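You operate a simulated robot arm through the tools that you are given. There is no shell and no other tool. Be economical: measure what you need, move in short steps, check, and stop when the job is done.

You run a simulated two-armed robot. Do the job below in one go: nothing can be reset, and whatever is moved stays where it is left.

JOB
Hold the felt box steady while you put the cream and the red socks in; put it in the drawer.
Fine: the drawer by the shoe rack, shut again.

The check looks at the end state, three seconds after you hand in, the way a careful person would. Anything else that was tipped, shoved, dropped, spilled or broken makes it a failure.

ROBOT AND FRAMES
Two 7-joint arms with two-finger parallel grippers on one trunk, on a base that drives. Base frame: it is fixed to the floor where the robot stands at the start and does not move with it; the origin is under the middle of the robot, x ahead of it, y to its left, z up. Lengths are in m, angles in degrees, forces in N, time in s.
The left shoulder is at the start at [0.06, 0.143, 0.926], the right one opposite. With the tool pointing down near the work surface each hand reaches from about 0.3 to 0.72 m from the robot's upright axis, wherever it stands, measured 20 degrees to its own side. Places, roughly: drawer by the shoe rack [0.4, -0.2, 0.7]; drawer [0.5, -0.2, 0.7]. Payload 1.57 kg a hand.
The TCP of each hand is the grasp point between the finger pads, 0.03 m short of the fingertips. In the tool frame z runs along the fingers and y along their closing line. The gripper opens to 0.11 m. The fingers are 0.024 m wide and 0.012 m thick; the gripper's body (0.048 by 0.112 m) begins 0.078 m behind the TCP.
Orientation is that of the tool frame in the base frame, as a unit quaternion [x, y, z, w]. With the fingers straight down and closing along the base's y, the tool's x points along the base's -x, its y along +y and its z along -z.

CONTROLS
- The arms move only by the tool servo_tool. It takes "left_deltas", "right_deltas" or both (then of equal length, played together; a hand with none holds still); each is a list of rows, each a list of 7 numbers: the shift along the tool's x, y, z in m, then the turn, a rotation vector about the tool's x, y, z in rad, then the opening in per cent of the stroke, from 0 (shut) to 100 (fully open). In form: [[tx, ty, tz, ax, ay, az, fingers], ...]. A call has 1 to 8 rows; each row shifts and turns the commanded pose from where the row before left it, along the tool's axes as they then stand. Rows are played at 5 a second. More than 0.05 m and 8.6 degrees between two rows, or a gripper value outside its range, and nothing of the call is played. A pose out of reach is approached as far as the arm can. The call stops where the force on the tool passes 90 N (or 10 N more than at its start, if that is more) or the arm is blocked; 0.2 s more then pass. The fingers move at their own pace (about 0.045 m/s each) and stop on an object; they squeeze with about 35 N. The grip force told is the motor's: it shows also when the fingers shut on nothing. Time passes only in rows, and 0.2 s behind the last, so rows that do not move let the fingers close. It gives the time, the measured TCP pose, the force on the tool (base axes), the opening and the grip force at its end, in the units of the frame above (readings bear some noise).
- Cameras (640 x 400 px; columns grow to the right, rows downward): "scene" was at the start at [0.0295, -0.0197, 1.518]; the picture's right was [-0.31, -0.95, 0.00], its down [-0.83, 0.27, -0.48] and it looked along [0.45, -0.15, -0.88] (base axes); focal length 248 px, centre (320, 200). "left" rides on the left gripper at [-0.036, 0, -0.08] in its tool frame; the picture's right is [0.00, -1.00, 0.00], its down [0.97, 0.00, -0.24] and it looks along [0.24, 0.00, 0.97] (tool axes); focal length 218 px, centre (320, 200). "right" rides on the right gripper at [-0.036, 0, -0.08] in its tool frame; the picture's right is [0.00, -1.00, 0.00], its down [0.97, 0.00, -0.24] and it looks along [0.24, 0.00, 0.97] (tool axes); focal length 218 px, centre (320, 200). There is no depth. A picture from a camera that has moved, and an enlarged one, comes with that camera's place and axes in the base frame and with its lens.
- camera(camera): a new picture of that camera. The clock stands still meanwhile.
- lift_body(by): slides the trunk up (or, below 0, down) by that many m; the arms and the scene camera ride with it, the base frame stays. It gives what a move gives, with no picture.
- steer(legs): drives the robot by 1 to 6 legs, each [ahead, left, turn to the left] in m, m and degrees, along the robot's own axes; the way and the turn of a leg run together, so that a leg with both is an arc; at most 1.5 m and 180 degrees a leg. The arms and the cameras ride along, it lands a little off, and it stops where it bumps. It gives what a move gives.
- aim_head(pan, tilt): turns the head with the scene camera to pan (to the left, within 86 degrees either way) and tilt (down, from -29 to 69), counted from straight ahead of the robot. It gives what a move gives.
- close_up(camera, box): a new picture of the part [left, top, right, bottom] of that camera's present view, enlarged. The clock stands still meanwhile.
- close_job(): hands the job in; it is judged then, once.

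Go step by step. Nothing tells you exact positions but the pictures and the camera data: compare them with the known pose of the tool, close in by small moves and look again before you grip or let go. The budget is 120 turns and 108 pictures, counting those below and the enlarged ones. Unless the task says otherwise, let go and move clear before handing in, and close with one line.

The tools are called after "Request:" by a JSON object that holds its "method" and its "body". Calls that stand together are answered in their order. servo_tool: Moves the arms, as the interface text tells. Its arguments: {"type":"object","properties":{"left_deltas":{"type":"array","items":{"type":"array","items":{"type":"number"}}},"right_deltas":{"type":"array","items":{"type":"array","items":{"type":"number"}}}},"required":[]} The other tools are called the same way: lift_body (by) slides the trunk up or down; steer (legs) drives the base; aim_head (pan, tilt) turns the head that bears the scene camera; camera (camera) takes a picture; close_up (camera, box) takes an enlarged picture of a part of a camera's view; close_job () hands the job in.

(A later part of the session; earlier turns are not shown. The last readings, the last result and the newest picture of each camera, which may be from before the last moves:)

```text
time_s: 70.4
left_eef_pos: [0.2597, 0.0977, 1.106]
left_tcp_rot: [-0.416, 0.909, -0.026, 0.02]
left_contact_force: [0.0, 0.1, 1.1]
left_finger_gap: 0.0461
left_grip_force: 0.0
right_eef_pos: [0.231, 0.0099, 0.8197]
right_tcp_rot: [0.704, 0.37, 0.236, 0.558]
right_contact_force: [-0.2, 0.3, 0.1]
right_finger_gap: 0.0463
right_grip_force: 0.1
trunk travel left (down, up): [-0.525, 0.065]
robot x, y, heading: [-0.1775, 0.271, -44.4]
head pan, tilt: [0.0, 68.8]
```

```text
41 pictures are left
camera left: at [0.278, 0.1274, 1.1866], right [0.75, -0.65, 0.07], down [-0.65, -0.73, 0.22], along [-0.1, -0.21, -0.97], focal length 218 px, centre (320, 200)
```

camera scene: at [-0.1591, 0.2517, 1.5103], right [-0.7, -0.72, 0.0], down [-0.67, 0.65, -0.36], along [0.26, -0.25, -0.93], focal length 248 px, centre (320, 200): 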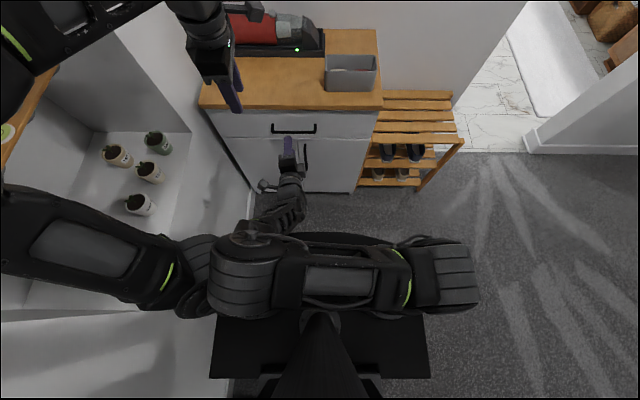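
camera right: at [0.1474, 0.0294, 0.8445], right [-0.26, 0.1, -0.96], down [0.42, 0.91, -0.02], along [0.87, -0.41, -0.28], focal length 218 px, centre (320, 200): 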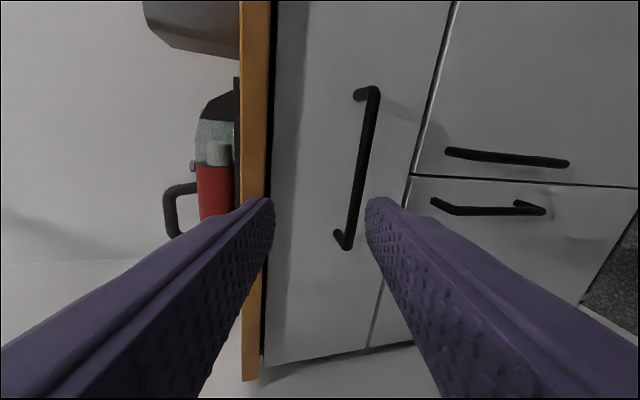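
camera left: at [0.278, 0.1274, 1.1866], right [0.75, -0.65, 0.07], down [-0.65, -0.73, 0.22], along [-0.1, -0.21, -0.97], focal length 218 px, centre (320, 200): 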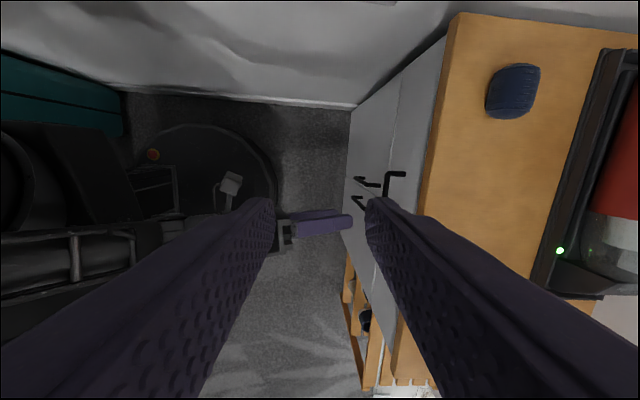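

The right elbow had folded across and met the left shoulder. I back off, return upright, and will use only ~35° of pitch, which still clears the top's edge and keeps the arm in its normal posture.

Request:
{"method": "servo_tool", "body": {"right_deltas": [[0, 0, -0.04, 0, 0, 0, 42], [0, 0, -0.04, 0, 0, 0, 42], [0, 0, 0, 0.1303, 0, 0.0146, 42], [0, 0, 0, 0.1303, 0, 0.0146, 42], [0, 0, 0, 0.1303, 0, 0.0146, 42], [0, 0, 0, 0.1303, 0, 0.0146, 42], [0, 0, 0, 0.1303, 0, 0.0146, 42]]}}

Request:
{"method": "servo_tool", "body": {"right_deltas": [[0, 0, 0, 0.1303, 0, 0.0146, 42], [0, 0, 0, 0.1303, 0, 0.0146, 42], [0, 0, 0, 0.1303, 0, 0.0146, 42], [0, 0, 0, 0.1303, 0, 0.0146, 42], [0, 0, 0, 0, 0, 0, 42]]}}

Request:
{"method": "camera", "body": {"camera": "scene"}}

```text
time_s: 71.2
left_eef_pos: [0.2599, 0.0979, 1.1062]
left_tcp_rot: [-0.415, 0.909, -0.026, 0.022]
left_contact_force: [0.2, 0.2, -0.3]
left_finger_gap: 0.046
left_grip_force: 0.1
right_eef_pos: [0.186, -0.0075, 0.879]
right_tcp_rot: [0.701, 0.324, 0.214, 0.598]
right_contact_force: [0.0, -0.2, 0.2]
right_finger_gap: 0.0463
right_grip_force: 0.1
trunk travel left (down, up): [-0.525, 0.065]
robot x, y, heading: [-0.1743, 0.2709, -44.6]
head pan, tilt: [0.0, 68.8]
stopped in row 3 (right hand): the arm was blocked; the commanded pose is now the measured one
```

```text
time_s: 72.4
left_eef_pos: [0.26, 0.0985, 1.1075]
left_tcp_rot: [-0.415, 0.909, -0.027, 0.021]
left_contact_force: [1.3, 0.6, -0.3]
left_finger_gap: 0.0462
left_grip_force: 0.0
right_eef_pos: [0.1864, -0.0074, 0.8801]
right_tcp_rot: [0.841, 0.348, 0.142, 0.39]
right_contact_force: [-0.9, -0.7, 0.8]
right_finger_gap: 0.0464
right_grip_force: 0.0
trunk travel left (down, up): [-0.525, 0.065]
robot x, y, heading: [-0.1787, 0.2727, -44.3]
head pan, tilt: [0.0, 68.8]
```

```text
40 pictures are left
camera scene: at [-0.1592, 0.2519, 1.5103], right [-0.7, -0.72, 0.0], down [-0.67, 0.65, -0.36], along [0.26, -0.25, -0.93], focal length 248 px, centre (320, 200)
```

scene: 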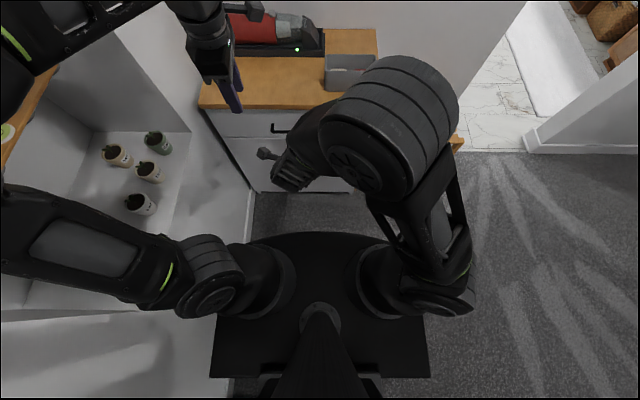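

Back in the normal posture, pitched 49°, which also clears the top. I approach the bar, stopping 4 cm short.

Request:
{"method": "servo_tool", "body": {"right_deltas": [[0.008, -0.0041, 0.0335, 0, 0, 0, 42], [0.008, -0.0041, 0.0335, 0, 0, 0, 42], [0.008, -0.0041, 0.0335, 0, 0, 0, 42], [0.008, -0.0041, 0.0335, 0, 0, 0, 42], [0, 0, 0, 0, 0, 0, 42]]}}

Request:
{"method": "camera", "body": {"camera": "right"}}

Request:
{"method": "camera", "body": {"camera": "scene"}}

```text
time_s: 73.6
left_eef_pos: [0.2596, 0.0982, 1.1052]
left_tcp_rot: [-0.415, 0.909, -0.027, 0.022]
left_contact_force: [0.1, -0.1, -0.4]
left_finger_gap: 0.0462
left_grip_force: 0.1
right_eef_pos: [0.2709, -0.0532, 0.7762]
right_tcp_rot: [0.841, 0.348, 0.142, 0.39]
right_contact_force: [1.0, 0.0, 0.3]
right_finger_gap: 0.0461
right_grip_force: 0.1
trunk travel left (down, up): [-0.525, 0.065]
robot x, y, heading: [-0.1736, 0.2655, -44.2]
head pan, tilt: [0.0, 68.8]
```

```text
39 pictures are left
camera right: at [0.2042, -0.0335, 0.8294], right [-0.47, 0.45, -0.75], down [0.57, 0.81, 0.13], along [0.67, -0.37, -0.64], focal length 218 px, centre (320, 200)
```

right: 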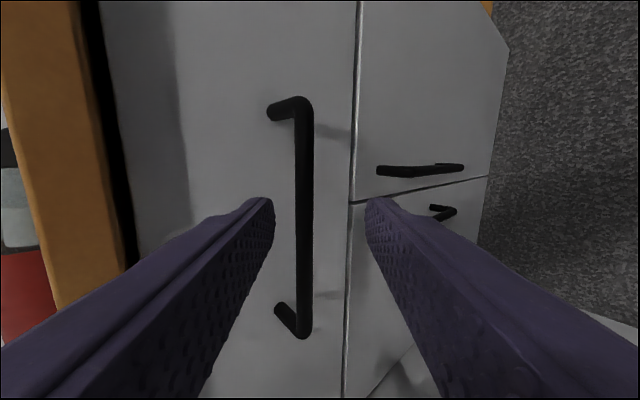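

```text
38 pictures are left
camera scene: at [-0.1595, 0.2518, 1.5103], right [-0.7, -0.72, 0.0], down [-0.67, 0.65, -0.36], along [0.26, -0.25, -0.93], focal length 248 px, centre (320, 200)
```

scene: 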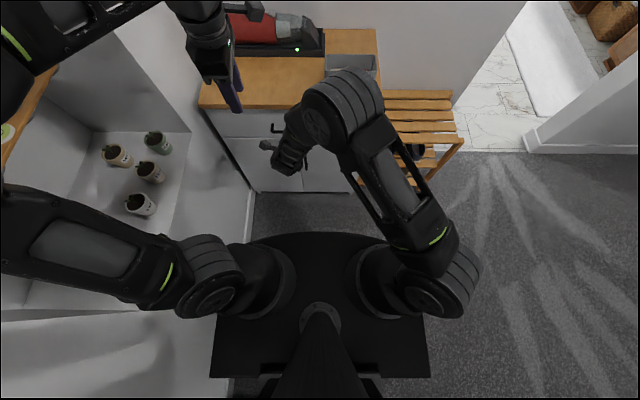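

The bar lies between the fingers just as computed. Advance 3.7 cm and close on it.

Request:
{"method": "servo_tool", "body": {"right_deltas": [[0, 0, 0.02, 0, 0, 0, 42], [0, 0, 0.017, 0, 0, 0, 42], [0, 0, 0, 0, 0, 0, 30], [0, 0, 0, 0, 0, 0, 0], [0, 0, 0, 0, 0, 0, 0], [0, 0, 0, 0, 0, 0, 0]]}}

Request:
{"method": "camera", "body": {"camera": "right"}}

```text
time_s: 75.0
left_eef_pos: [0.2598, 0.0997, 1.1081]
left_tcp_rot: [-0.415, 0.909, -0.027, 0.022]
left_contact_force: [0.2, -0.4, 0.2]
left_finger_gap: 0.0464
left_grip_force: 0.1
right_eef_pos: [0.2885, -0.0734, 0.7574]
right_tcp_rot: [0.84, 0.347, 0.143, 0.393]
right_contact_force: [1.6, -0.4, 23.1]
right_finger_gap: 0.0119
right_grip_force: 28.7
trunk travel left (down, up): [-0.525, 0.065]
robot x, y, heading: [-0.1722, 0.2718, -44.3]
head pan, tilt: [0.0, 68.8]
```

```text
37 pictures are left
camera right: at [0.2213, -0.054, 0.8109], right [-0.47, 0.45, -0.76], down [0.57, 0.81, 0.13], along [0.67, -0.38, -0.64], focal length 218 px, centre (320, 200)
```

right: 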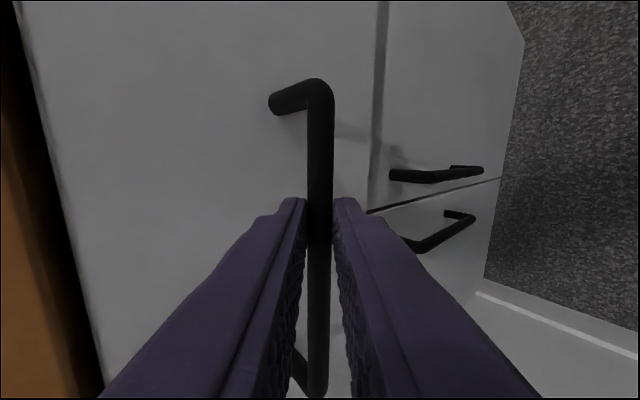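

The bar is gripped (12 mm). I pull straight back with the arm, 9 cm.

Request:
{"method": "servo_tool", "body": {"right_deltas": [[0, -0.00986, -0.0113, 0, 0, 0, 0], [0, -0.00986, -0.0113, 0, 0, 0, 0], [0, -0.00986, -0.0113, 0, 0, 0, 0], [0, -0.00986, -0.0113, 0, 0, 0, 0], [0, -0.00986, -0.0113, 0, 0, 0, 0], [0, -0.00986, -0.0113, 0, 0, 0, 0]]}}

Request:
{"method": "camera", "body": {"camera": "scene"}}

```text
time_s: 76.4
left_eef_pos: [0.2577, 0.0981, 1.1071]
left_tcp_rot: [-0.415, 0.909, -0.027, 0.022]
left_contact_force: [-0.3, 0.2, 0.0]
left_finger_gap: 0.0462
left_grip_force: 0.0
right_eef_pos: [0.2251, -0.0088, 0.7553]
right_tcp_rot: [0.84, 0.346, 0.143, 0.392]
right_contact_force: [-5.6, -3.0, 32.2]
right_finger_gap: 0.0121
right_grip_force: 28.5
trunk travel left (down, up): [-0.525, 0.065]
robot x, y, heading: [-0.1756, 0.2698, -44.3]
head pan, tilt: [0.0, 68.8]
```

```text
36 pictures are left
camera scene: at [-0.1621, 0.2527, 1.5104], right [-0.7, -0.72, 0.0], down [-0.67, 0.65, -0.36], along [0.26, -0.25, -0.93], focal length 248 px, centre (320, 200)
```

scene: 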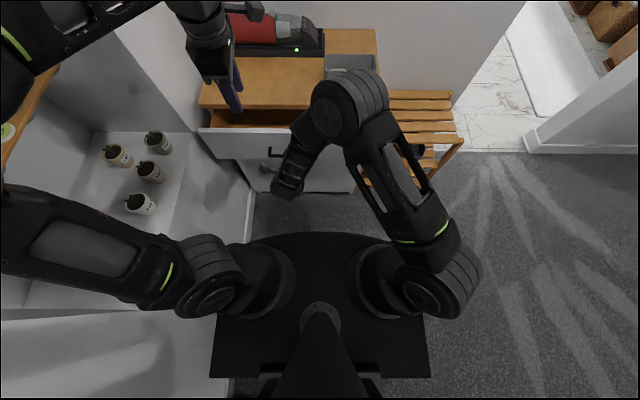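

The drawer is coming out. I drive back 12 cm, holding the bar, to open it further.

Request:
{"method": "steer", "body": {"legs": [[-0.12, 0, 0]]}}

Request:
{"method": "camera", "body": {"camera": "scene"}}

```text
time_s: 77.6
left_eef_pos: [0.173, 0.1826, 1.1078]
left_tcp_rot: [-0.415, 0.909, -0.028, 0.021]
left_contact_force: [-0.6, -0.2, 0.8]
left_finger_gap: 0.046
left_grip_force: 0.1
right_eef_pos: [0.1406, 0.0753, 0.7535]
right_tcp_rot: [0.84, 0.347, 0.143, 0.391]
right_contact_force: [3.8, 3.5, 27.3]
right_finger_gap: 0.012
right_grip_force: 29.5
trunk travel left (down, up): [-0.525, 0.065]
robot x, y, heading: [-0.2626, 0.3551, -44.1]
head pan, tilt: [0.0, 68.8]
```

```text
35 pictures are left
camera scene: at [-0.247, 0.3374, 1.5104], right [-0.7, -0.71, 0.0], down [-0.67, 0.65, -0.36], along [0.26, -0.25, -0.93], focal length 248 px, centre (320, 200)
```

scene: 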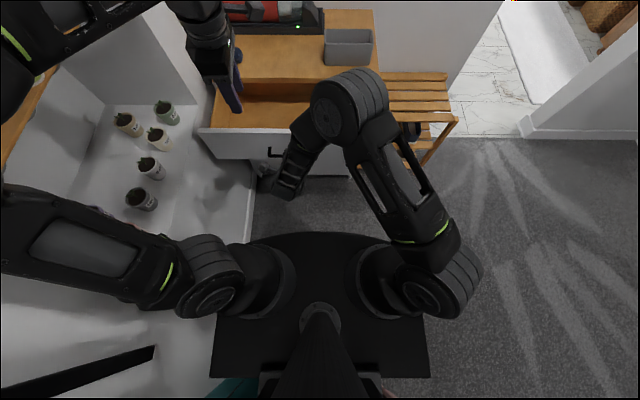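

The drawer is out 21 cm. I release the bar, back the right hand away, and bring it upright and up.

Request:
{"method": "servo_tool", "body": {"right_deltas": [[0, 0, 0, 0, 0, 0, 42], [0, 0, 0, 0, 0, 0, 42], [0, 0, -0.03, 0, 0, 0, 42], [0, 0, -0.04, 0, 0, 0, 42], [0, 0, -0.04, 0, 0, 0, 42], [0, 0, -0.04, 0.1227, 0.006, -0.002, 42], [0, 0, -0.04, 0.1227, 0.006, -0.002, 42], [0, 0, -0.03, 0.1227, 0.006, -0.002, 60]]}}

Request:
{"method": "servo_tool", "body": {"right_deltas": [[0, 0, -0.03, 0.1227, 0.006, -0.002, 80], [0, 0, -0.03, 0.1227, 0.006, -0.002, 100], [0, 0, -0.02, 0.1227, 0.006, -0.002, 100], [-0.04, 0, -0.02, 0.1227, 0.006, -0.002, 100], [-0.04, 0, 0, 0, 0, 0, 100], [-0.04, 0, 0, 0, 0, 0, 100], [-0.04, 0, 0, 0, 0, 0, 100]]}}

Request:
{"method": "camera", "body": {"camera": "scene"}}

```text
time_s: 79.4
left_eef_pos: [0.1749, 0.1807, 1.1058]
left_tcp_rot: [-0.414, 0.91, -0.025, 0.021]
left_contact_force: [-0.4, -0.5, 0.4]
left_finger_gap: 0.0461
left_grip_force: 0.1
right_eef_pos: [0.0345, 0.1918, 0.9056]
right_tcp_rot: [0.895, 0.374, 0.083, 0.227]
right_contact_force: [0.0, 0.1, 0.5]
right_finger_gap: 0.0662
right_grip_force: 0.1
trunk travel left (down, up): [-0.525, 0.065]
robot x, y, heading: [-0.2614, 0.3516, -44.2]
head pan, tilt: [0.0, 68.8]
```

```text
time_s: 81.0
left_eef_pos: [0.1726, 0.1804, 1.1068]
left_tcp_rot: [-0.414, 0.909, -0.026, 0.022]
left_contact_force: [0.0, 0.1, 0.2]
left_finger_gap: 0.0461
left_grip_force: 0.1
right_eef_pos: [-0.0985, 0.1012, 1.0026]
right_tcp_rot: [0.921, 0.389, -0.001, -0.001]
right_contact_force: [0.6, 0.3, -0.7]
right_finger_gap: 0.1098
right_grip_force: 0.0
trunk travel left (down, up): [-0.525, 0.065]
robot x, y, heading: [-0.2647, 0.3569, -44.3]
head pan, tilt: [0.0, 68.8]
```

```text
34 pictures are left
camera scene: at [-0.2454, 0.3351, 1.5103], right [-0.7, -0.72, 0.0], down [-0.67, 0.65, -0.36], along [0.26, -0.25, -0.93], focal length 248 px, centre (320, 200)
```

scene: 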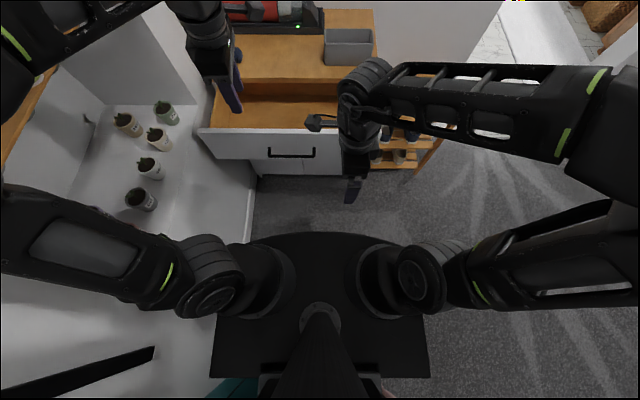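

The drawer stays open. I drive forward 17 cm so the box is within reach again.

Request:
{"method": "steer", "body": {"legs": [[0.17, 0, 0]]}}

Request:
{"method": "camera", "body": {"camera": "scene"}}

```text
time_s: 82.5
left_eef_pos: [0.2962, 0.062, 1.1065]
left_tcp_rot: [-0.417, 0.908, -0.027, 0.021]
left_contact_force: [0.2, -0.4, -0.1]
left_finger_gap: 0.0464
left_grip_force: 0.0
right_eef_pos: [0.0257, -0.017, 1.0022]
right_tcp_rot: [0.921, 0.391, 0.0, -0.002]
right_contact_force: [0.4, 0.6, -1.1]
right_finger_gap: 0.11
right_grip_force: 0.0
trunk travel left (down, up): [-0.525, 0.065]
robot x, y, heading: [-0.1409, 0.2323, -44.4]
head pan, tilt: [0.0, 68.8]
```

```text
33 pictures are left
camera scene: at [-0.1222, 0.2157, 1.5102], right [-0.7, -0.72, 0.0], down [-0.67, 0.65, -0.36], along [0.26, -0.25, -0.93], focal length 248 px, centre (320, 200)
```

scene: 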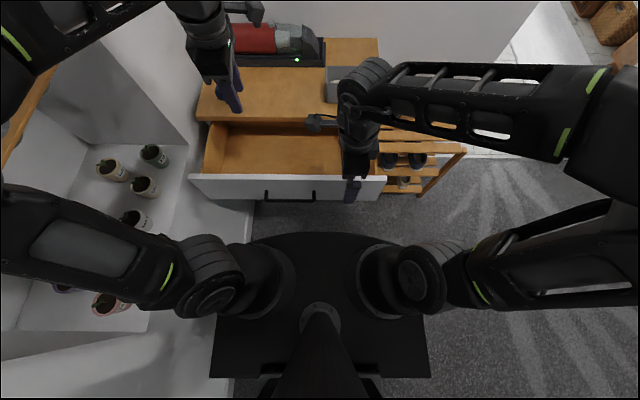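

The empty drawer is open before me. Now the right hand goes over to the box.

Request:
{"method": "servo_tool", "body": {"right_deltas": [[-0.005, 0.046, 0, 0, 0, 0, 100], [-0.005, 0.046, 0, 0, 0, 0, 100], [-0.005, 0.046, 0, 0, 0, 0, 100], [-0.005, 0.046, 0, 0, 0, 0, 100], [-0.005, 0.046, 0, 0, 0, 0, 100], [-0.005, 0.046, 0, 0, 0, 0, 100], [0, 0.045, 0, 0, 0, 0, 100], [0, 0.045, 0, 0, 0, 0, 100]]}}

Request:
{"method": "camera", "body": {"camera": "right"}}

```text
time_s: 84.3
left_eef_pos: [0.2949, 0.0612, 1.1077]
left_tcp_rot: [-0.416, 0.909, -0.025, 0.022]
left_contact_force: [-0.2, -0.6, 0.3]
left_finger_gap: 0.0465
left_grip_force: 0.0
right_eef_pos: [0.2489, -0.2855, 0.9907]
right_tcp_rot: [0.92, 0.391, 0.0, 0.0]
right_contact_force: [0.4, 0.4, 0.3]
right_finger_gap: 0.1099
right_grip_force: 0.1
right hand out of reach, approached as far as the arm can: row 8
trunk travel left (down, up): [-0.525, 0.065]
robot x, y, heading: [-0.1428, 0.2375, -44.4]
head pan, tilt: [0.0, 68.8]
```

```text
32 pictures are left
camera right: at [0.2248, -0.3119, 1.0709], right [-0.72, 0.7, 0.0], down [0.67, 0.7, 0.24], along [0.17, 0.17, -0.97], focal length 218 px, centre (320, 200)
```

right: 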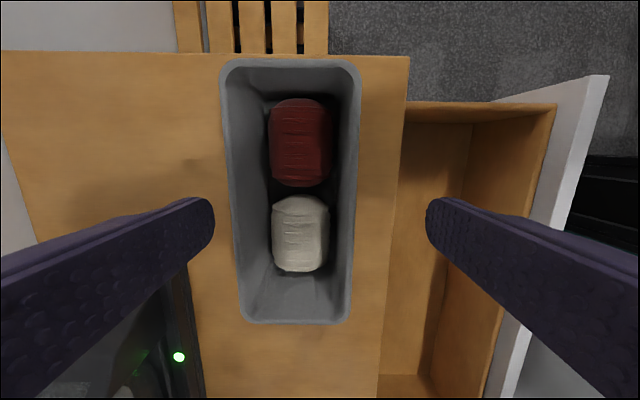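

The box holds both socks and sits 1.5 cm forward of the hand's centre. Centre, descend and grip it mid-length.

Request:
{"method": "servo_tool", "body": {"right_deltas": [[0.002, 0.0155, 0.013, 0, 0, 0, 100], [0, 0, 0, 0, 0, 0, 100]]}}

Request:
{"method": "camera", "body": {"camera": "right"}}

```text
time_s: 84.9
left_eef_pos: [0.2952, 0.0648, 1.1064]
left_tcp_rot: [-0.416, 0.909, -0.027, 0.02]
left_contact_force: [-0.1, -0.3, -0.3]
left_finger_gap: 0.0463
left_grip_force: 0.1
right_eef_pos: [0.2633, -0.289, 0.9743]
right_tcp_rot: [0.921, 0.389, 0.0, 0.002]
right_contact_force: [-0.1, 0.4, 0.8]
right_finger_gap: 0.1101
right_grip_force: 0.0
right hand out of reach, approached as far as the arm can: row 1
trunk travel left (down, up): [-0.525, 0.065]
robot x, y, heading: [-0.1416, 0.2338, -44.3]
head pan, tilt: [0.0, 68.8]
```

```text
31 pictures are left
camera right: at [0.2358, -0.315, 1.0543], right [-0.72, 0.7, 0.0], down [0.67, 0.7, 0.24], along [0.17, 0.17, -0.97], focal length 218 px, centre (320, 200)
```

right: 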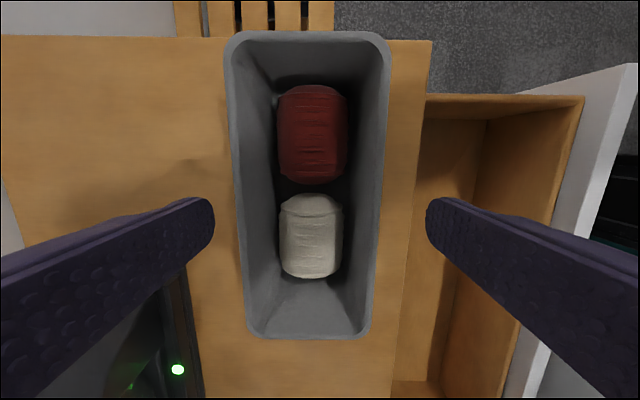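

Nearly centred. Down 5 cm and close.

Request:
{"method": "servo_tool", "body": {"right_deltas": [[0, 0.004, 0.02, 0, 0, 0, 100], [0, 0, 0.028, 0, 0, 0, 100], [0, 0, 0, 0, 0, 0, 60], [0, 0, 0, 0, 0, 0, 0], [0, 0, 0, 0, 0, 0, 0], [0, 0, 0, 0, 0, 0, 0]]}}

Request:
{"method": "camera", "body": {"camera": "right"}}

```text
time_s: 86.3
left_eef_pos: [0.2961, 0.0637, 1.1068]
left_tcp_rot: [-0.416, 0.909, -0.027, 0.022]
left_contact_force: [0.0, 0.6, -0.4]
left_finger_gap: 0.0464
left_grip_force: 0.0
right_eef_pos: [0.2661, -0.2946, 0.9247]
right_tcp_rot: [0.921, 0.39, 0.0, -0.001]
right_contact_force: [-0.1, 0.4, 0.0]
right_finger_gap: 0.0754
right_grip_force: 30.0
trunk travel left (down, up): [-0.525, 0.065]
robot x, y, heading: [-0.1422, 0.2329, -44.3]
head pan, tilt: [0.0, 68.8]
```

```text
30 pictures are left
camera right: at [0.2403, -0.3205, 1.006], right [-0.72, 0.7, 0.0], down [0.68, 0.7, 0.24], along [0.17, 0.17, -0.97], focal length 218 px, centre (320, 200)
```

right: 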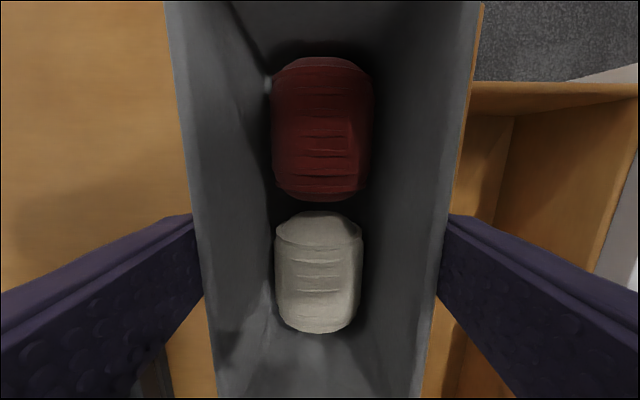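

Firmly held mid-length. Lift gently and check that it hangs level.

Request:
{"method": "servo_tool", "body": {"right_deltas": [[0, 0, -0.01, 0, 0, 0, 0], [0, 0, -0.02, 0, 0, 0, 0], [0, 0, -0.02, 0, 0, 0, 0], [0, -0.02, 0, 0, 0, 0, 0]]}}

Request:
{"method": "camera", "body": {"camera": "scene"}}

Request:
{"method": "camera", "body": {"camera": "right"}}

```text
time_s: 87.3
left_eef_pos: [0.2954, 0.0645, 1.1072]
left_tcp_rot: [-0.416, 0.909, -0.026, 0.023]
left_contact_force: [0.1, -0.2, -0.5]
left_finger_gap: 0.0466
left_grip_force: 0.0
right_eef_pos: [0.2465, -0.2779, 0.9719]
right_tcp_rot: [0.921, 0.39, 0.0, -0.001]
right_contact_force: [0.4, -0.1, -1.2]
right_finger_gap: 0.0753
right_grip_force: 34.4
right hand out of reach, approached as far as the arm can: row 3
trunk travel left (down, up): [-0.525, 0.065]
robot x, y, heading: [-0.1402, 0.2335, -44.1]
head pan, tilt: [0.0, 68.8]
```

```text
29 pictures are left
camera scene: at [-0.1237, 0.217, 1.5103], right [-0.7, -0.72, 0.0], down [-0.67, 0.65, -0.36], along [0.26, -0.25, -0.93], focal length 248 px, centre (320, 200)
```

scene: 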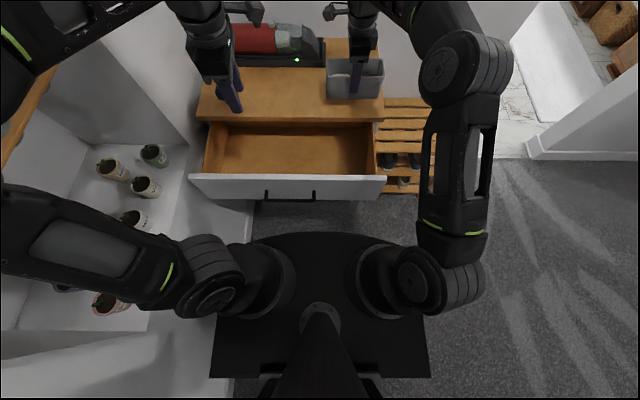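

```text
28 pictures are left
camera right: at [0.2205, -0.3043, 1.0529], right [-0.72, 0.7, 0.0], down [0.68, 0.7, 0.24], along [0.17, 0.17, -0.97], focal length 218 px, centre (320, 200)
```

right: 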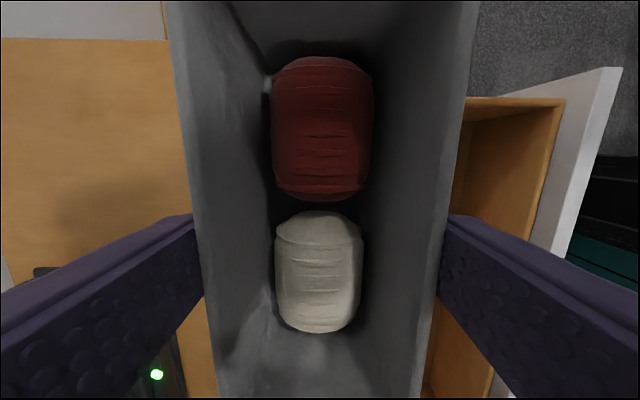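

The box hangs level. Carry it back over the open drawer.

Request:
{"method": "servo_tool", "body": {"right_deltas": [[0.02, -0.0336, 0, 0, 0, 0, 0], [0.02, -0.0336, 0, 0, 0, 0, 0], [0.02, -0.0336, 0, 0, 0, 0, 0], [0.02, -0.0336, 0, 0, 0, 0, 0], [0.02, -0.0336, 0, 0, 0, 0, 0], [0, 0, 0, 0, 0, 0, 0]]}}

Request:
{"method": "camera", "body": {"camera": "scene"}}

Request:
{"method": "camera", "body": {"camera": "right"}}

```text
time_s: 88.7
left_eef_pos: [0.2966, 0.0621, 1.1066]
left_tcp_rot: [-0.415, 0.909, -0.026, 0.022]
left_contact_force: [-0.9, 0.0, -0.9]
left_finger_gap: 0.0461
left_grip_force: 0.0
right_eef_pos: [0.1984, -0.0879, 0.9748]
right_tcp_rot: [0.921, 0.39, -0.001, -0.001]
right_contact_force: [0.9, -0.3, -1.5]
right_finger_gap: 0.0751
right_grip_force: 34.9
trunk travel left (down, up): [-0.525, 0.065]
robot x, y, heading: [-0.1399, 0.2362, -44.2]
head pan, tilt: [0.0, 68.8]
```

```text
27 pictures are left
camera scene: at [-0.1231, 0.2164, 1.5103], right [-0.7, -0.72, 0.0], down [-0.67, 0.65, -0.36], along [0.26, -0.25, -0.93], focal length 248 px, centre (320, 200)
```

scene: 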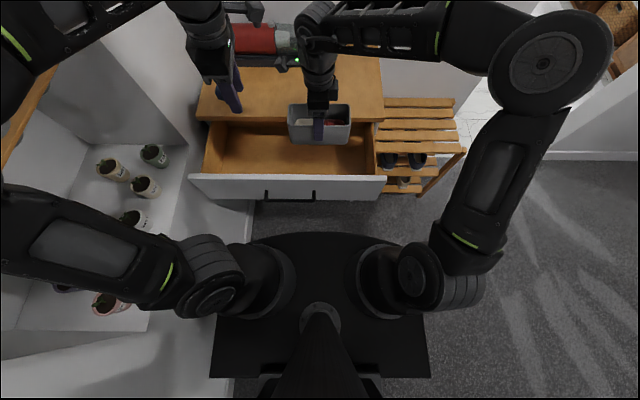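

```text
26 pictures are left
camera right: at [0.172, -0.1141, 1.0543], right [-0.72, 0.7, 0.0], down [0.68, 0.7, 0.24], along [0.17, 0.17, -0.97], focal length 218 px, centre (320, 200)
```

right: 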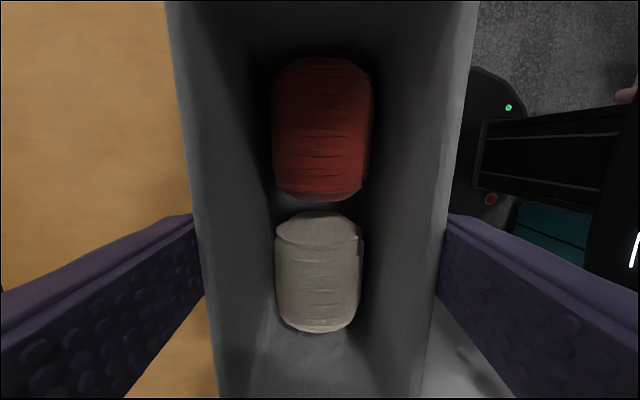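

Box is centred over the opening (fwd 0.365; opening 0.28–0.443). Lower it into the drawer.

Request:
{"method": "servo_tool", "body": {"right_deltas": [[0, -0.001, 0.04, 0, 0, 0, 0], [0, 0, 0.04, 0, 0, 0, 0], [0, 0, 0.04, 0, 0, 0, 0], [0, 0, 0.04, 0, 0, 0, 0], [0, 0, 0.035, 0, 0, 0, 0], [0, 0, 0, 0, 0, 0, 0]]}}

Request:
{"method": "camera", "body": {"camera": "scene"}}

Request:
{"method": "camera", "body": {"camera": "right"}}

```text
time_s: 90.1
left_eef_pos: [0.2953, 0.0632, 1.1065]
left_tcp_rot: [-0.416, 0.909, -0.026, 0.022]
left_contact_force: [-0.8, -0.8, 0.0]
left_finger_gap: 0.0464
left_grip_force: 0.0
right_eef_pos: [0.1942, -0.0846, 0.7776]
right_tcp_rot: [0.921, 0.39, -0.001, -0.001]
right_contact_force: [-0.4, 1.2, -1.3]
right_finger_gap: 0.0751
right_grip_force: 34.4
trunk travel left (down, up): [-0.525, 0.065]
robot x, y, heading: [-0.1396, 0.2371, -44.3]
head pan, tilt: [0.0, 68.8]
```

```text
25 pictures are left
camera scene: at [-0.1233, 0.2169, 1.5103], right [-0.7, -0.72, 0.0], down [-0.67, 0.65, -0.36], along [0.26, -0.25, -0.93], focal length 248 px, centre (320, 200)
```

scene: 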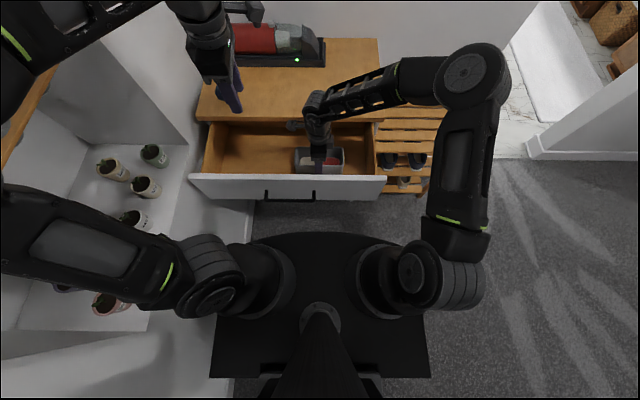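

```text
24 pictures are left
camera right: at [0.1694, -0.1107, 0.8573], right [-0.72, 0.7, 0.0], down [0.68, 0.7, 0.24], along [0.17, 0.17, -0.97], focal length 218 px, centre (320, 200)
```

right: 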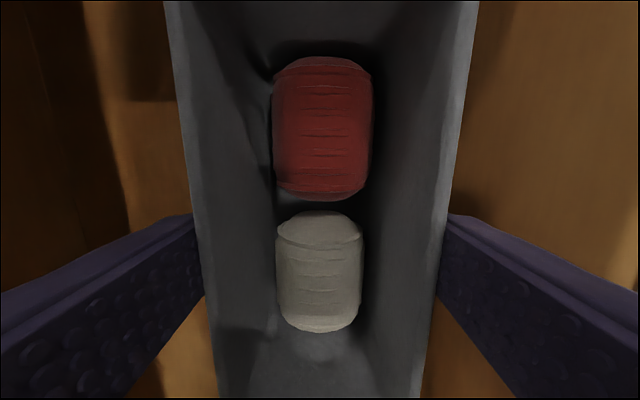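

The box is inside the drawer, still clear of the floor. Lower in small steps feeling for contact.

Request:
{"method": "servo_tool", "body": {"right_deltas": [[0, 0, 0.01, 0, 0, 0, 0], [0, 0, 0.008, 0, 0, 0, 0]]}}

Request:
{"method": "servo_tool", "body": {"right_deltas": [[0, 0, 0.006, 0, 0, 0, 0], [0, 0, 0, 0, 0, 0, 0]]}}

Request:
{"method": "servo_tool", "body": {"right_deltas": [[0, 0, 0.005, 0, 0, 0, 0], [0, 0, 0, 0, 0, 0, 0]]}}

```text
time_s: 90.7
left_eef_pos: [0.296, 0.0639, 1.1059]
left_tcp_rot: [-0.416, 0.909, -0.026, 0.021]
left_contact_force: [-0.1, 0.4, 0.3]
left_finger_gap: 0.0461
left_grip_force: 0.1
right_eef_pos: [0.1958, -0.0868, 0.7597]
right_tcp_rot: [0.921, 0.39, 0.0, -0.001]
right_contact_force: [0.1, -0.3, -1.9]
right_finger_gap: 0.0752
right_grip_force: 34.9
trunk travel left (down, up): [-0.525, 0.065]
robot x, y, heading: [-0.1387, 0.2362, -44.1]
head pan, tilt: [0.0, 68.8]
```

```text
time_s: 91.3
left_eef_pos: [0.2961, 0.0627, 1.106]
left_tcp_rot: [-0.416, 0.909, -0.026, 0.022]
left_contact_force: [-0.2, -0.2, -0.2]
left_finger_gap: 0.0463
left_grip_force: 0.0
right_eef_pos: [0.1953, -0.0862, 0.7544]
right_tcp_rot: [0.921, 0.39, -0.001, -0.001]
right_contact_force: [-0.2, 0.0, -0.8]
right_finger_gap: 0.0752
right_grip_force: 35.0
trunk travel left (down, up): [-0.525, 0.065]
robot x, y, heading: [-0.1404, 0.2362, -44.2]
head pan, tilt: [0.0, 68.8]
```

```text
time_s: 91.9
left_eef_pos: [0.296, 0.0634, 1.1065]
left_tcp_rot: [-0.416, 0.909, -0.026, 0.022]
left_contact_force: [0.1, 0.0, 0.4]
left_finger_gap: 0.0463
left_grip_force: 0.1
right_eef_pos: [0.1966, -0.0858, 0.7492]
right_tcp_rot: [0.921, 0.39, 0.0, -0.001]
right_contact_force: [0.3, -0.2, -1.4]
right_finger_gap: 0.0752
right_grip_force: 35.1
trunk travel left (down, up): [-0.525, 0.065]
robot x, y, heading: [-0.1407, 0.2348, -43.9]
head pan, tilt: [0.0, 68.8]
```

No contact yet; a little further.

Request:
{"method": "servo_tool", "body": {"right_deltas": [[0, 0, 0.004, 0, 0, 0, 0], [0, 0, 0, 0, 0, 0, 0]]}}

Request:
{"method": "servo_tool", "body": {"right_deltas": [[0, 0, 0.004, 0, 0, 0, 0], [0, 0, 0, 0, 0, 0, 0]]}}

Request:
{"method": "close_up", "body": {"camera": "scene", "box": [240, 110, 400, 210]}}

```text
time_s: 92.5
left_eef_pos: [0.296, 0.0634, 1.1067]
left_tcp_rot: [-0.415, 0.909, -0.027, 0.022]
left_contact_force: [0.9, 0.1, -0.6]
left_finger_gap: 0.0462
left_grip_force: 0.0
right_eef_pos: [0.1947, -0.0859, 0.7441]
right_tcp_rot: [0.921, 0.39, -0.001, -0.001]
right_contact_force: [-1.5, -1.0, 6.9]
right_finger_gap: 0.0752
right_grip_force: 35.0
trunk travel left (down, up): [-0.525, 0.065]
robot x, y, heading: [-0.1382, 0.2294, -44.2]
head pan, tilt: [0.0, 68.8]
```

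```text
time_s: 93.1
left_eef_pos: [0.2945, 0.0647, 1.108]
left_tcp_rot: [-0.415, 0.909, -0.027, 0.022]
left_contact_force: [0.5, 0.1, -0.4]
left_finger_gap: 0.0461
left_grip_force: 0.0
right_eef_pos: [0.197, -0.0861, 0.7433]
right_tcp_rot: [0.921, 0.39, 0.002, 0.001]
right_contact_force: [-1.6, -1.9, 40.3]
right_finger_gap: 0.0754
right_grip_force: 34.4
trunk travel left (down, up): [-0.525, 0.065]
robot x, y, heading: [-0.1397, 0.2349, -44.0]
head pan, tilt: [0.0, 68.8]
```

```text
4.00 times, centred on (320, 160) of scene
camera zoom: at [-0.1256, 0.2185, 1.5108], right [-0.7, -0.72, 0.0], down [-0.67, 0.65, -0.36], along [0.26, -0.25, -0.93], focal length 992 px, centre (320, 360)
```

zoom: 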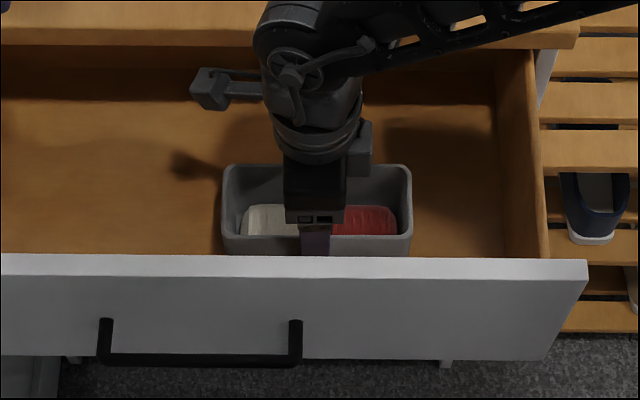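

The box rests on the drawer floor. Ease up, open and rise straight out.

Request:
{"method": "servo_tool", "body": {"right_deltas": [[0, 0, -0.004, 0, 0, 0, 0], [0, 0, 0, 0, 0, 0, 88], [0, 0, 0, 0, 0, 0, 88], [0, 0, -0.03, 0, 0, 0, 88], [0, 0, -0.04, 0, 0, 0, 88], [0, 0, -0.04, 0, 0, 0, 88], [0, 0, -0.04, 0, 0, 0, 88], [0, 0, -0.04, 0, 0, 0, 88]]}}

Request:
{"method": "servo_tool", "body": {"right_deltas": [[-0.04, 0, -0.03, 0, 0, 0, 60], [-0.04, 0, -0.02, 0, 0, 0, 30], [-0.04, 0, 0, 0, 0, 0, 0], [-0.04, 0, 0, 0, 0, 0, 0]]}}

Request:
{"method": "camera", "body": {"camera": "scene"}}

```text
time_s: 94.9
left_eef_pos: [0.2958, 0.0641, 1.1069]
left_tcp_rot: [-0.416, 0.909, -0.026, 0.021]
left_contact_force: [1.0, -0.3, 0.3]
left_finger_gap: 0.0464
left_grip_force: 0.1
right_eef_pos: [0.1967, -0.0901, 0.9365]
right_tcp_rot: [0.921, 0.39, 0.0, -0.001]
right_contact_force: [-0.3, 0.3, 0.0]
right_finger_gap: 0.0965
right_grip_force: 0.0
trunk travel left (down, up): [-0.525, 0.065]
robot x, y, heading: [-0.1372, 0.2373, -44.1]
head pan, tilt: [0.0, 68.8]
```

```text
time_s: 95.9
left_eef_pos: [0.295, 0.0634, 1.1071]
left_tcp_rot: [-0.416, 0.909, -0.026, 0.022]
left_contact_force: [0.4, 0.2, -0.4]
left_finger_gap: 0.0459
left_grip_force: 0.0
right_eef_pos: [0.0839, -0.1998, 0.983]
right_tcp_rot: [0.921, 0.389, -0.001, -0.001]
right_contact_force: [0.8, 0.2, -0.5]
right_finger_gap: 0.0124
right_grip_force: 0.0
trunk travel left (down, up): [-0.525, 0.065]
robot x, y, heading: [-0.1393, 0.237, -44.2]
head pan, tilt: [0.0, 68.8]
```

```text
22 pictures are left
camera scene: at [-0.1237, 0.2166, 1.5103], right [-0.7, -0.72, 0.0], down [-0.67, 0.65, -0.36], along [0.26, -0.25, -0.93], focal length 248 px, centre (320, 200)
```

scene: 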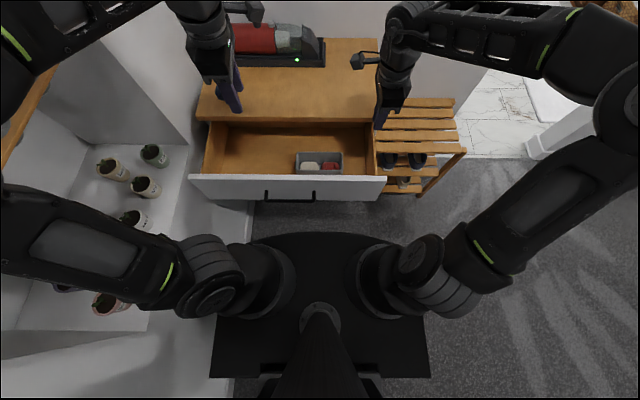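

The box with both socks stands in the drawer. I back off 14 cm and set up the closed right fingers to push the front shut.

Request:
{"method": "steer", "body": {"legs": [[-0.14, 0, 0]]}}

Request:
{"method": "servo_tool", "body": {"right_deltas": [[0.0373, -0.0053, 0.0133, 0, 0, 0, 0], [0.0373, -0.0053, 0.0133, 0, 0, 0, 0], [0.0373, -0.0053, 0.0133, 0, 0, 0, 0], [0.0373, -0.0053, 0.0133, 0, 0, 0, 0], [0.0373, -0.0053, 0.0133, 0, 0, 0, 0], [0.0373, -0.0053, 0.0133, 0, 0, 0, 0], [0, 0, 0, -0.1309, 0, 0, 0], [0, 0, 0, -0.1309, 0, 0, 0]]}}

Request:
{"method": "servo_tool", "body": {"right_deltas": [[0, 0, 0, -0.1309, 0, 0, 0], [0, 0, 0, -0.1309, 0, 0, 0], [0, 0, 0, -0.1309, 0, 0, 0], [0, 0, 0, -0.1309, 0, 0, 0], [0, 0, 0, 0, 0, 0, 0]]}}

Request:
{"method": "camera", "body": {"camera": "scene"}}

```text
time_s: 97.2
left_eef_pos: [0.1942, 0.1634, 1.1062]
left_tcp_rot: [-0.417, 0.908, -0.027, 0.022]
left_contact_force: [-0.2, -0.2, 0.0]
left_finger_gap: 0.0461
left_grip_force: 0.1
right_eef_pos: [-0.0153, -0.101, 0.9838]
right_tcp_rot: [0.92, 0.391, -0.001, -0.001]
right_contact_force: [0.1, 0.9, -0.2]
right_finger_gap: 0.0
right_grip_force: 20.6
trunk travel left (down, up): [-0.525, 0.065]
robot x, y, heading: [-0.2397, 0.3311, -43.9]
head pan, tilt: [0.0, 68.8]
```

```text
time_s: 99.0
left_eef_pos: [0.1958, 0.1626, 1.1064]
left_tcp_rot: [-0.416, 0.909, -0.027, 0.021]
left_contact_force: [0.6, 0.0, -0.3]
left_finger_gap: 0.0461
left_grip_force: 0.0
right_eef_pos: [0.1168, 0.0794, 0.9043]
right_tcp_rot: [0.913, 0.387, 0.051, 0.119]
right_contact_force: [0.0, 0.3, 0.5]
right_finger_gap: 0.0
right_grip_force: 20.7
trunk travel left (down, up): [-0.525, 0.065]
robot x, y, heading: [-0.2393, 0.3318, -44.2]
head pan, tilt: [0.0, 68.8]
```

```text
time_s: 100.2
left_eef_pos: [0.1961, 0.1606, 1.1066]
left_tcp_rot: [-0.417, 0.908, -0.026, 0.021]
left_contact_force: [-0.3, 0.2, 0.5]
left_finger_gap: 0.0463
left_grip_force: 0.0
right_eef_pos: [0.119, 0.0797, 0.9029]
right_tcp_rot: [0.851, 0.362, 0.149, 0.351]
right_contact_force: [0.1, -0.4, -0.3]
right_finger_gap: 0.0
right_grip_force: 21.3
trunk travel left (down, up): [-0.525, 0.065]
robot x, y, heading: [-0.2383, 0.3311, -44.2]
head pan, tilt: [0.0, 68.8]
```

```text
21 pictures are left
camera scene: at [-0.2236, 0.314, 1.5103], right [-0.7, -0.72, 0.0], down [-0.67, 0.65, -0.36], along [0.26, -0.25, -0.93], focal length 248 px, centre (320, 200)
```

scene: 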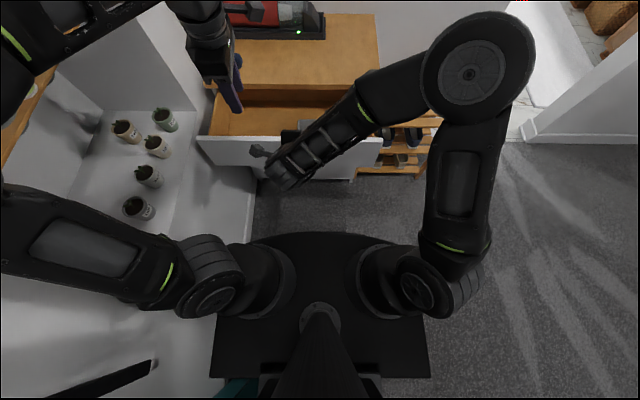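

In posture, elbow out to the right. Lower the fingertips to the level just above the bar and look.

Request:
{"method": "servo_tool", "body": {"right_deltas": [[0, -0.0328, 0.033, 0, 0, 0, 0], [0, -0.0328, 0.033, 0, 0, 0, 0], [0, 0, 0, 0, 0, 0, 0]]}}

Request:
{"method": "camera", "body": {"camera": "right"}}

```text
time_s: 101.0
left_eef_pos: [0.1959, 0.1609, 1.1058]
left_tcp_rot: [-0.417, 0.908, -0.026, 0.021]
left_contact_force: [0.3, -0.6, 0.2]
left_finger_gap: 0.0464
left_grip_force: 0.1
right_eef_pos: [0.1171, 0.082, 0.8104]
right_tcp_rot: [0.851, 0.361, 0.149, 0.352]
right_contact_force: [-0.4, 0.1, -0.8]
right_finger_gap: 0.0001
right_grip_force: 21.2
trunk travel left (down, up): [-0.525, 0.065]
robot x, y, heading: [-0.2363, 0.3305, -44.1]
head pan, tilt: [0.0, 68.8]
```

```text
20 pictures are left
camera right: at [0.0519, 0.096, 0.8674], right [-0.51, 0.49, -0.71], down [0.55, 0.82, 0.17], along [0.66, -0.3, -0.69], focal length 218 px, centre (320, 200)
```

right: 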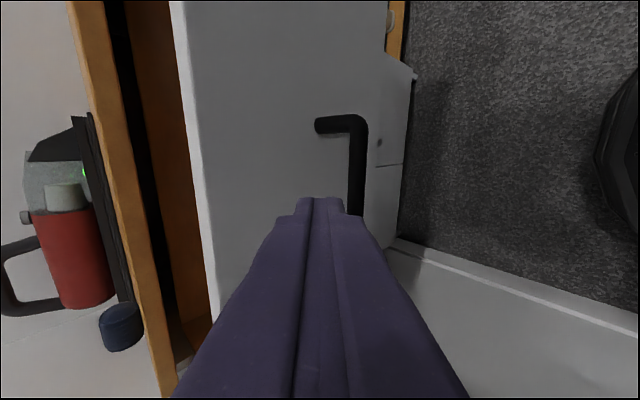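

The tips are above the bar, facing the panel. Push forward with the arm.

Request:
{"method": "servo_tool", "body": {"right_deltas": [[0, 0.0213, 0.0212, 0, 0, 0, 0], [0, 0.0213, 0.0212, 0, 0, 0, 0], [0, 0.0213, 0.0212, 0, 0, 0, 0], [0, 0.0213, 0.0212, 0, 0, 0, 0], [0, 0.0213, 0.0212, 0, 0, 0, 0]]}}

Request:
{"method": "camera", "body": {"camera": "scene"}}

Request:
{"method": "camera", "body": {"camera": "right"}}

```text
time_s: 102.2
left_eef_pos: [0.1966, 0.1612, 1.1066]
left_tcp_rot: [-0.416, 0.909, -0.026, 0.022]
left_contact_force: [0.4, 0.7, 0.1]
left_finger_gap: 0.0459
left_grip_force: 0.1
right_eef_pos: [0.2286, -0.0251, 0.8078]
right_tcp_rot: [0.851, 0.362, 0.148, 0.351]
right_contact_force: [0.3, 0.4, -0.3]
right_finger_gap: 0.0003
right_grip_force: 20.7
trunk travel left (down, up): [-0.525, 0.065]
robot x, y, heading: [-0.2408, 0.3303, -44.1]
head pan, tilt: [0.0, 68.8]
```

```text
19 pictures are left
camera scene: at [-0.223, 0.3138, 1.5102], right [-0.7, -0.72, 0.0], down [-0.67, 0.65, -0.36], along [0.26, -0.25, -0.93], focal length 248 px, centre (320, 200)
```

scene: 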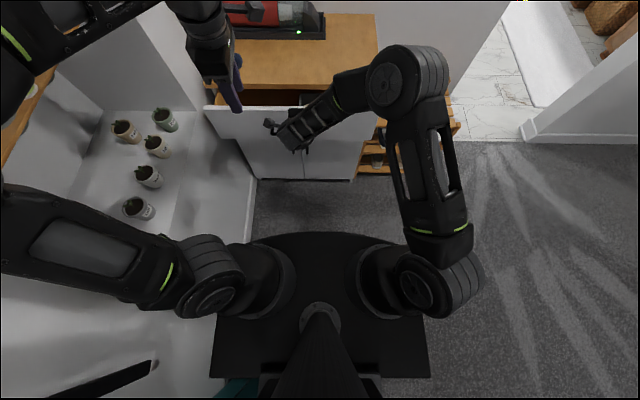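

```text
18 pictures are left
camera right: at [0.1623, -0.0113, 0.8656], right [-0.51, 0.49, -0.7], down [0.55, 0.82, 0.17], along [0.66, -0.3, -0.69], focal length 218 px, centre (320, 200)
```

right: 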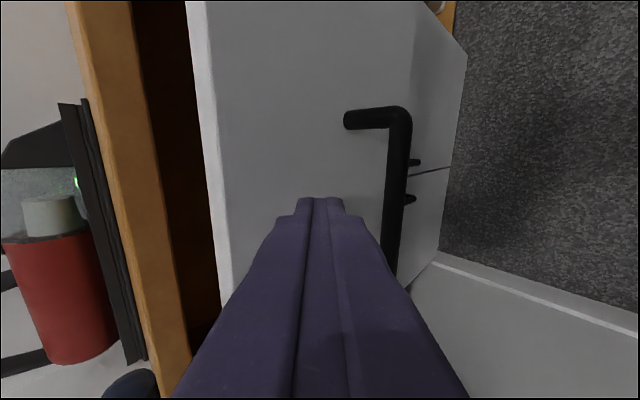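

The drawer is going in; about 10 cm remain. Keep pushing, gently at the end.

Request:
{"method": "servo_tool", "body": {"right_deltas": [[0, 0.0213, 0.0212, 0, 0, 0, 0], [0, 0.0213, 0.0212, 0, 0, 0, 0], [0, 0.0142, 0.0141, 0, 0, 0, 0], [0, 0.0071, 0.007, 0, 0, 0, 0]]}}

Request:
{"method": "camera", "body": {"camera": "right"}}

Request:
{"method": "close_up", "body": {"camera": "scene", "box": [200, 80, 400, 205]}}

```text
time_s: 103.2
left_eef_pos: [0.1959, 0.1619, 1.1073]
left_tcp_rot: [-0.417, 0.908, -0.026, 0.022]
left_contact_force: [0.8, -0.3, 0.4]
left_finger_gap: 0.0468
left_grip_force: 0.1
right_eef_pos: [0.2917, -0.086, 0.8103]
right_tcp_rot: [0.851, 0.362, 0.148, 0.352]
right_contact_force: [0.5, 0.2, -0.7]
right_finger_gap: 0.0
right_grip_force: 20.9
trunk travel left (down, up): [-0.525, 0.065]
robot x, y, heading: [-0.2386, 0.3308, -44.1]
head pan, tilt: [0.0, 68.8]
```

```text
17 pictures are left
camera right: at [0.2258, -0.0736, 0.8679], right [-0.51, 0.49, -0.71], down [0.55, 0.82, 0.17], along [0.66, -0.3, -0.69], focal length 218 px, centre (320, 200)
```

right: 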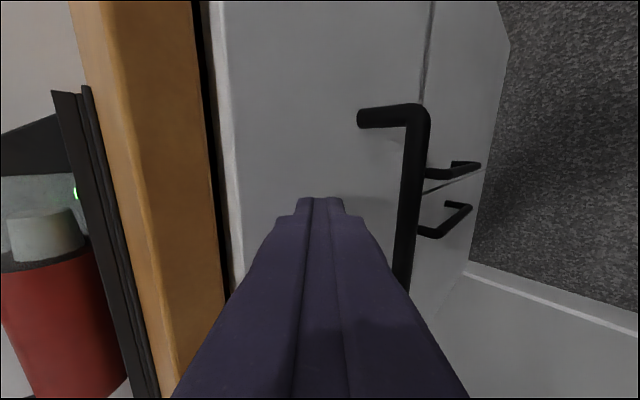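

```text
3.20 times, centred on (300, 142) of scene
camera zoom: at [-0.2234, 0.314, 1.5103], right [-0.7, -0.72, 0.0], down [-0.67, 0.65, -0.36], along [0.26, -0.25, -0.93], focal length 793 px, centre (384, 384)
```

zoom: 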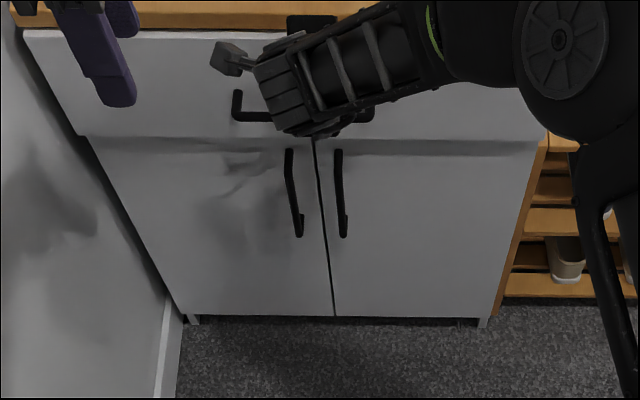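

About 1.5–2 cm left. Nudge it home in small steps.

Request:
{"method": "servo_tool", "body": {"right_deltas": [[0, 0.0071, 0.007, 0, 0, 0, 0], [0, 0.0035, 0.0035, 0, 0, 0, 0], [0, 0, 0, 0, 0, 0, 0]]}}

Request:
{"method": "servo_tool", "body": {"right_deltas": [[0, 0.0028, 0.0028, 0, 0, 0, 0], [0, 0, 0, 0, 0, 0, 0]]}}

Request:
{"method": "camera", "body": {"camera": "right"}}

```text
time_s: 104.0
left_eef_pos: [0.1955, 0.1607, 1.1064]
left_tcp_rot: [-0.417, 0.908, -0.027, 0.022]
left_contact_force: [-0.7, 0.3, 0.1]
left_finger_gap: 0.0461
left_grip_force: 0.0
right_eef_pos: [0.3004, -0.0982, 0.8097]
right_tcp_rot: [0.851, 0.361, 0.149, 0.352]
right_contact_force: [-0.1, -0.8, -0.6]
right_finger_gap: 0.0
right_grip_force: 21.6
trunk travel left (down, up): [-0.525, 0.065]
robot x, y, heading: [-0.2432, 0.3335, -44.3]
head pan, tilt: [0.0, 68.8]
```

```text
time_s: 104.6
left_eef_pos: [0.1951, 0.1608, 1.1059]
left_tcp_rot: [-0.416, 0.909, -0.026, 0.022]
left_contact_force: [-0.5, 0.2, 0.2]
left_finger_gap: 0.0462
left_grip_force: 0.1
right_eef_pos: [0.305, -0.0998, 0.8097]
right_tcp_rot: [0.851, 0.361, 0.149, 0.351]
right_contact_force: [1.0, 0.5, 0.5]
right_finger_gap: 0.0
right_grip_force: 21.4
trunk travel left (down, up): [-0.525, 0.065]
robot x, y, heading: [-0.2437, 0.33, -44.1]
head pan, tilt: [0.0, 68.8]
```

```text
15 pictures are left
camera right: at [0.2385, -0.0863, 0.867], right [-0.51, 0.49, -0.71], down [0.55, 0.82, 0.17], along [0.66, -0.3, -0.69], focal length 218 px, centre (320, 200)
```

right: 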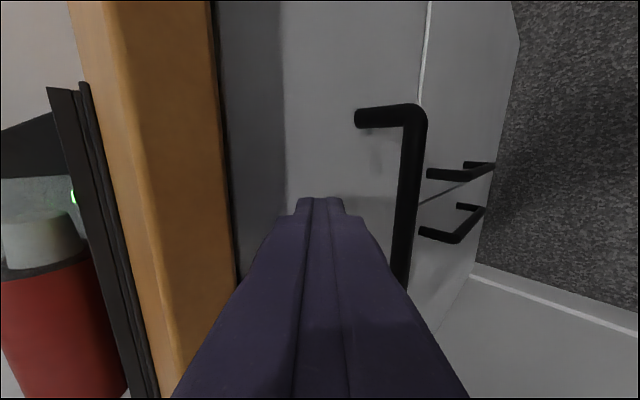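

Almost home; press until it stops.

Request:
{"method": "servo_tool", "body": {"right_deltas": [[0, 0.0028, 0.0028, 0, 0, 0, 0], [0, 0, 0, 0, 0, 0, 0]]}}

Request:
{"method": "servo_tool", "body": {"right_deltas": [[0, 0.0028, 0.0028, 0, 0, 0, 0], [0, 0, 0, 0, 0, 0, 0]]}}

Request:
{"method": "camera", "body": {"camera": "right"}}

```text
time_s: 105.2
left_eef_pos: [0.1942, 0.163, 1.1067]
left_tcp_rot: [-0.416, 0.909, -0.027, 0.022]
left_contact_force: [0.7, -0.7, -0.3]
left_finger_gap: 0.0463
left_grip_force: 0.2
right_eef_pos: [0.3054, -0.1014, 0.809]
right_tcp_rot: [0.851, 0.361, 0.148, 0.351]
right_contact_force: [-13.2, 8.8, 1.9]
right_finger_gap: 0.0001
right_grip_force: 22.0
trunk travel left (down, up): [-0.525, 0.065]
robot x, y, heading: [-0.2399, 0.334, -44.1]
head pan, tilt: [0.0, 68.8]
```

```text
time_s: 105.8
left_eef_pos: [0.1928, 0.1637, 1.107]
left_tcp_rot: [-0.416, 0.909, -0.029, 0.023]
left_contact_force: [0.5, -0.4, 0.4]
left_finger_gap: 0.0463
left_grip_force: 0.1
right_eef_pos: [0.3055, -0.0994, 0.8104]
right_tcp_rot: [0.851, 0.362, 0.149, 0.35]
right_contact_force: [-35.0, 24.3, 3.8]
right_finger_gap: 0.0
right_grip_force: 21.2
trunk travel left (down, up): [-0.525, 0.065]
robot x, y, heading: [-0.24, 0.3317, -43.8]
head pan, tilt: [0.0, 68.8]
```

```text
14 pictures are left
camera right: at [0.24, -0.0876, 0.8674], right [-0.51, 0.49, -0.7], down [0.55, 0.82, 0.17], along [0.66, -0.3, -0.69], focal length 218 px, centre (320, 200)
```

right: 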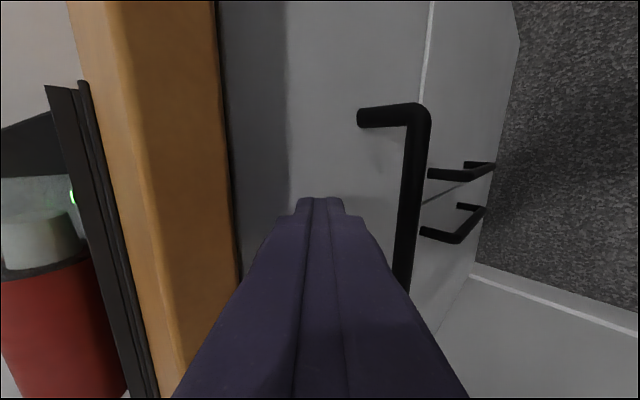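

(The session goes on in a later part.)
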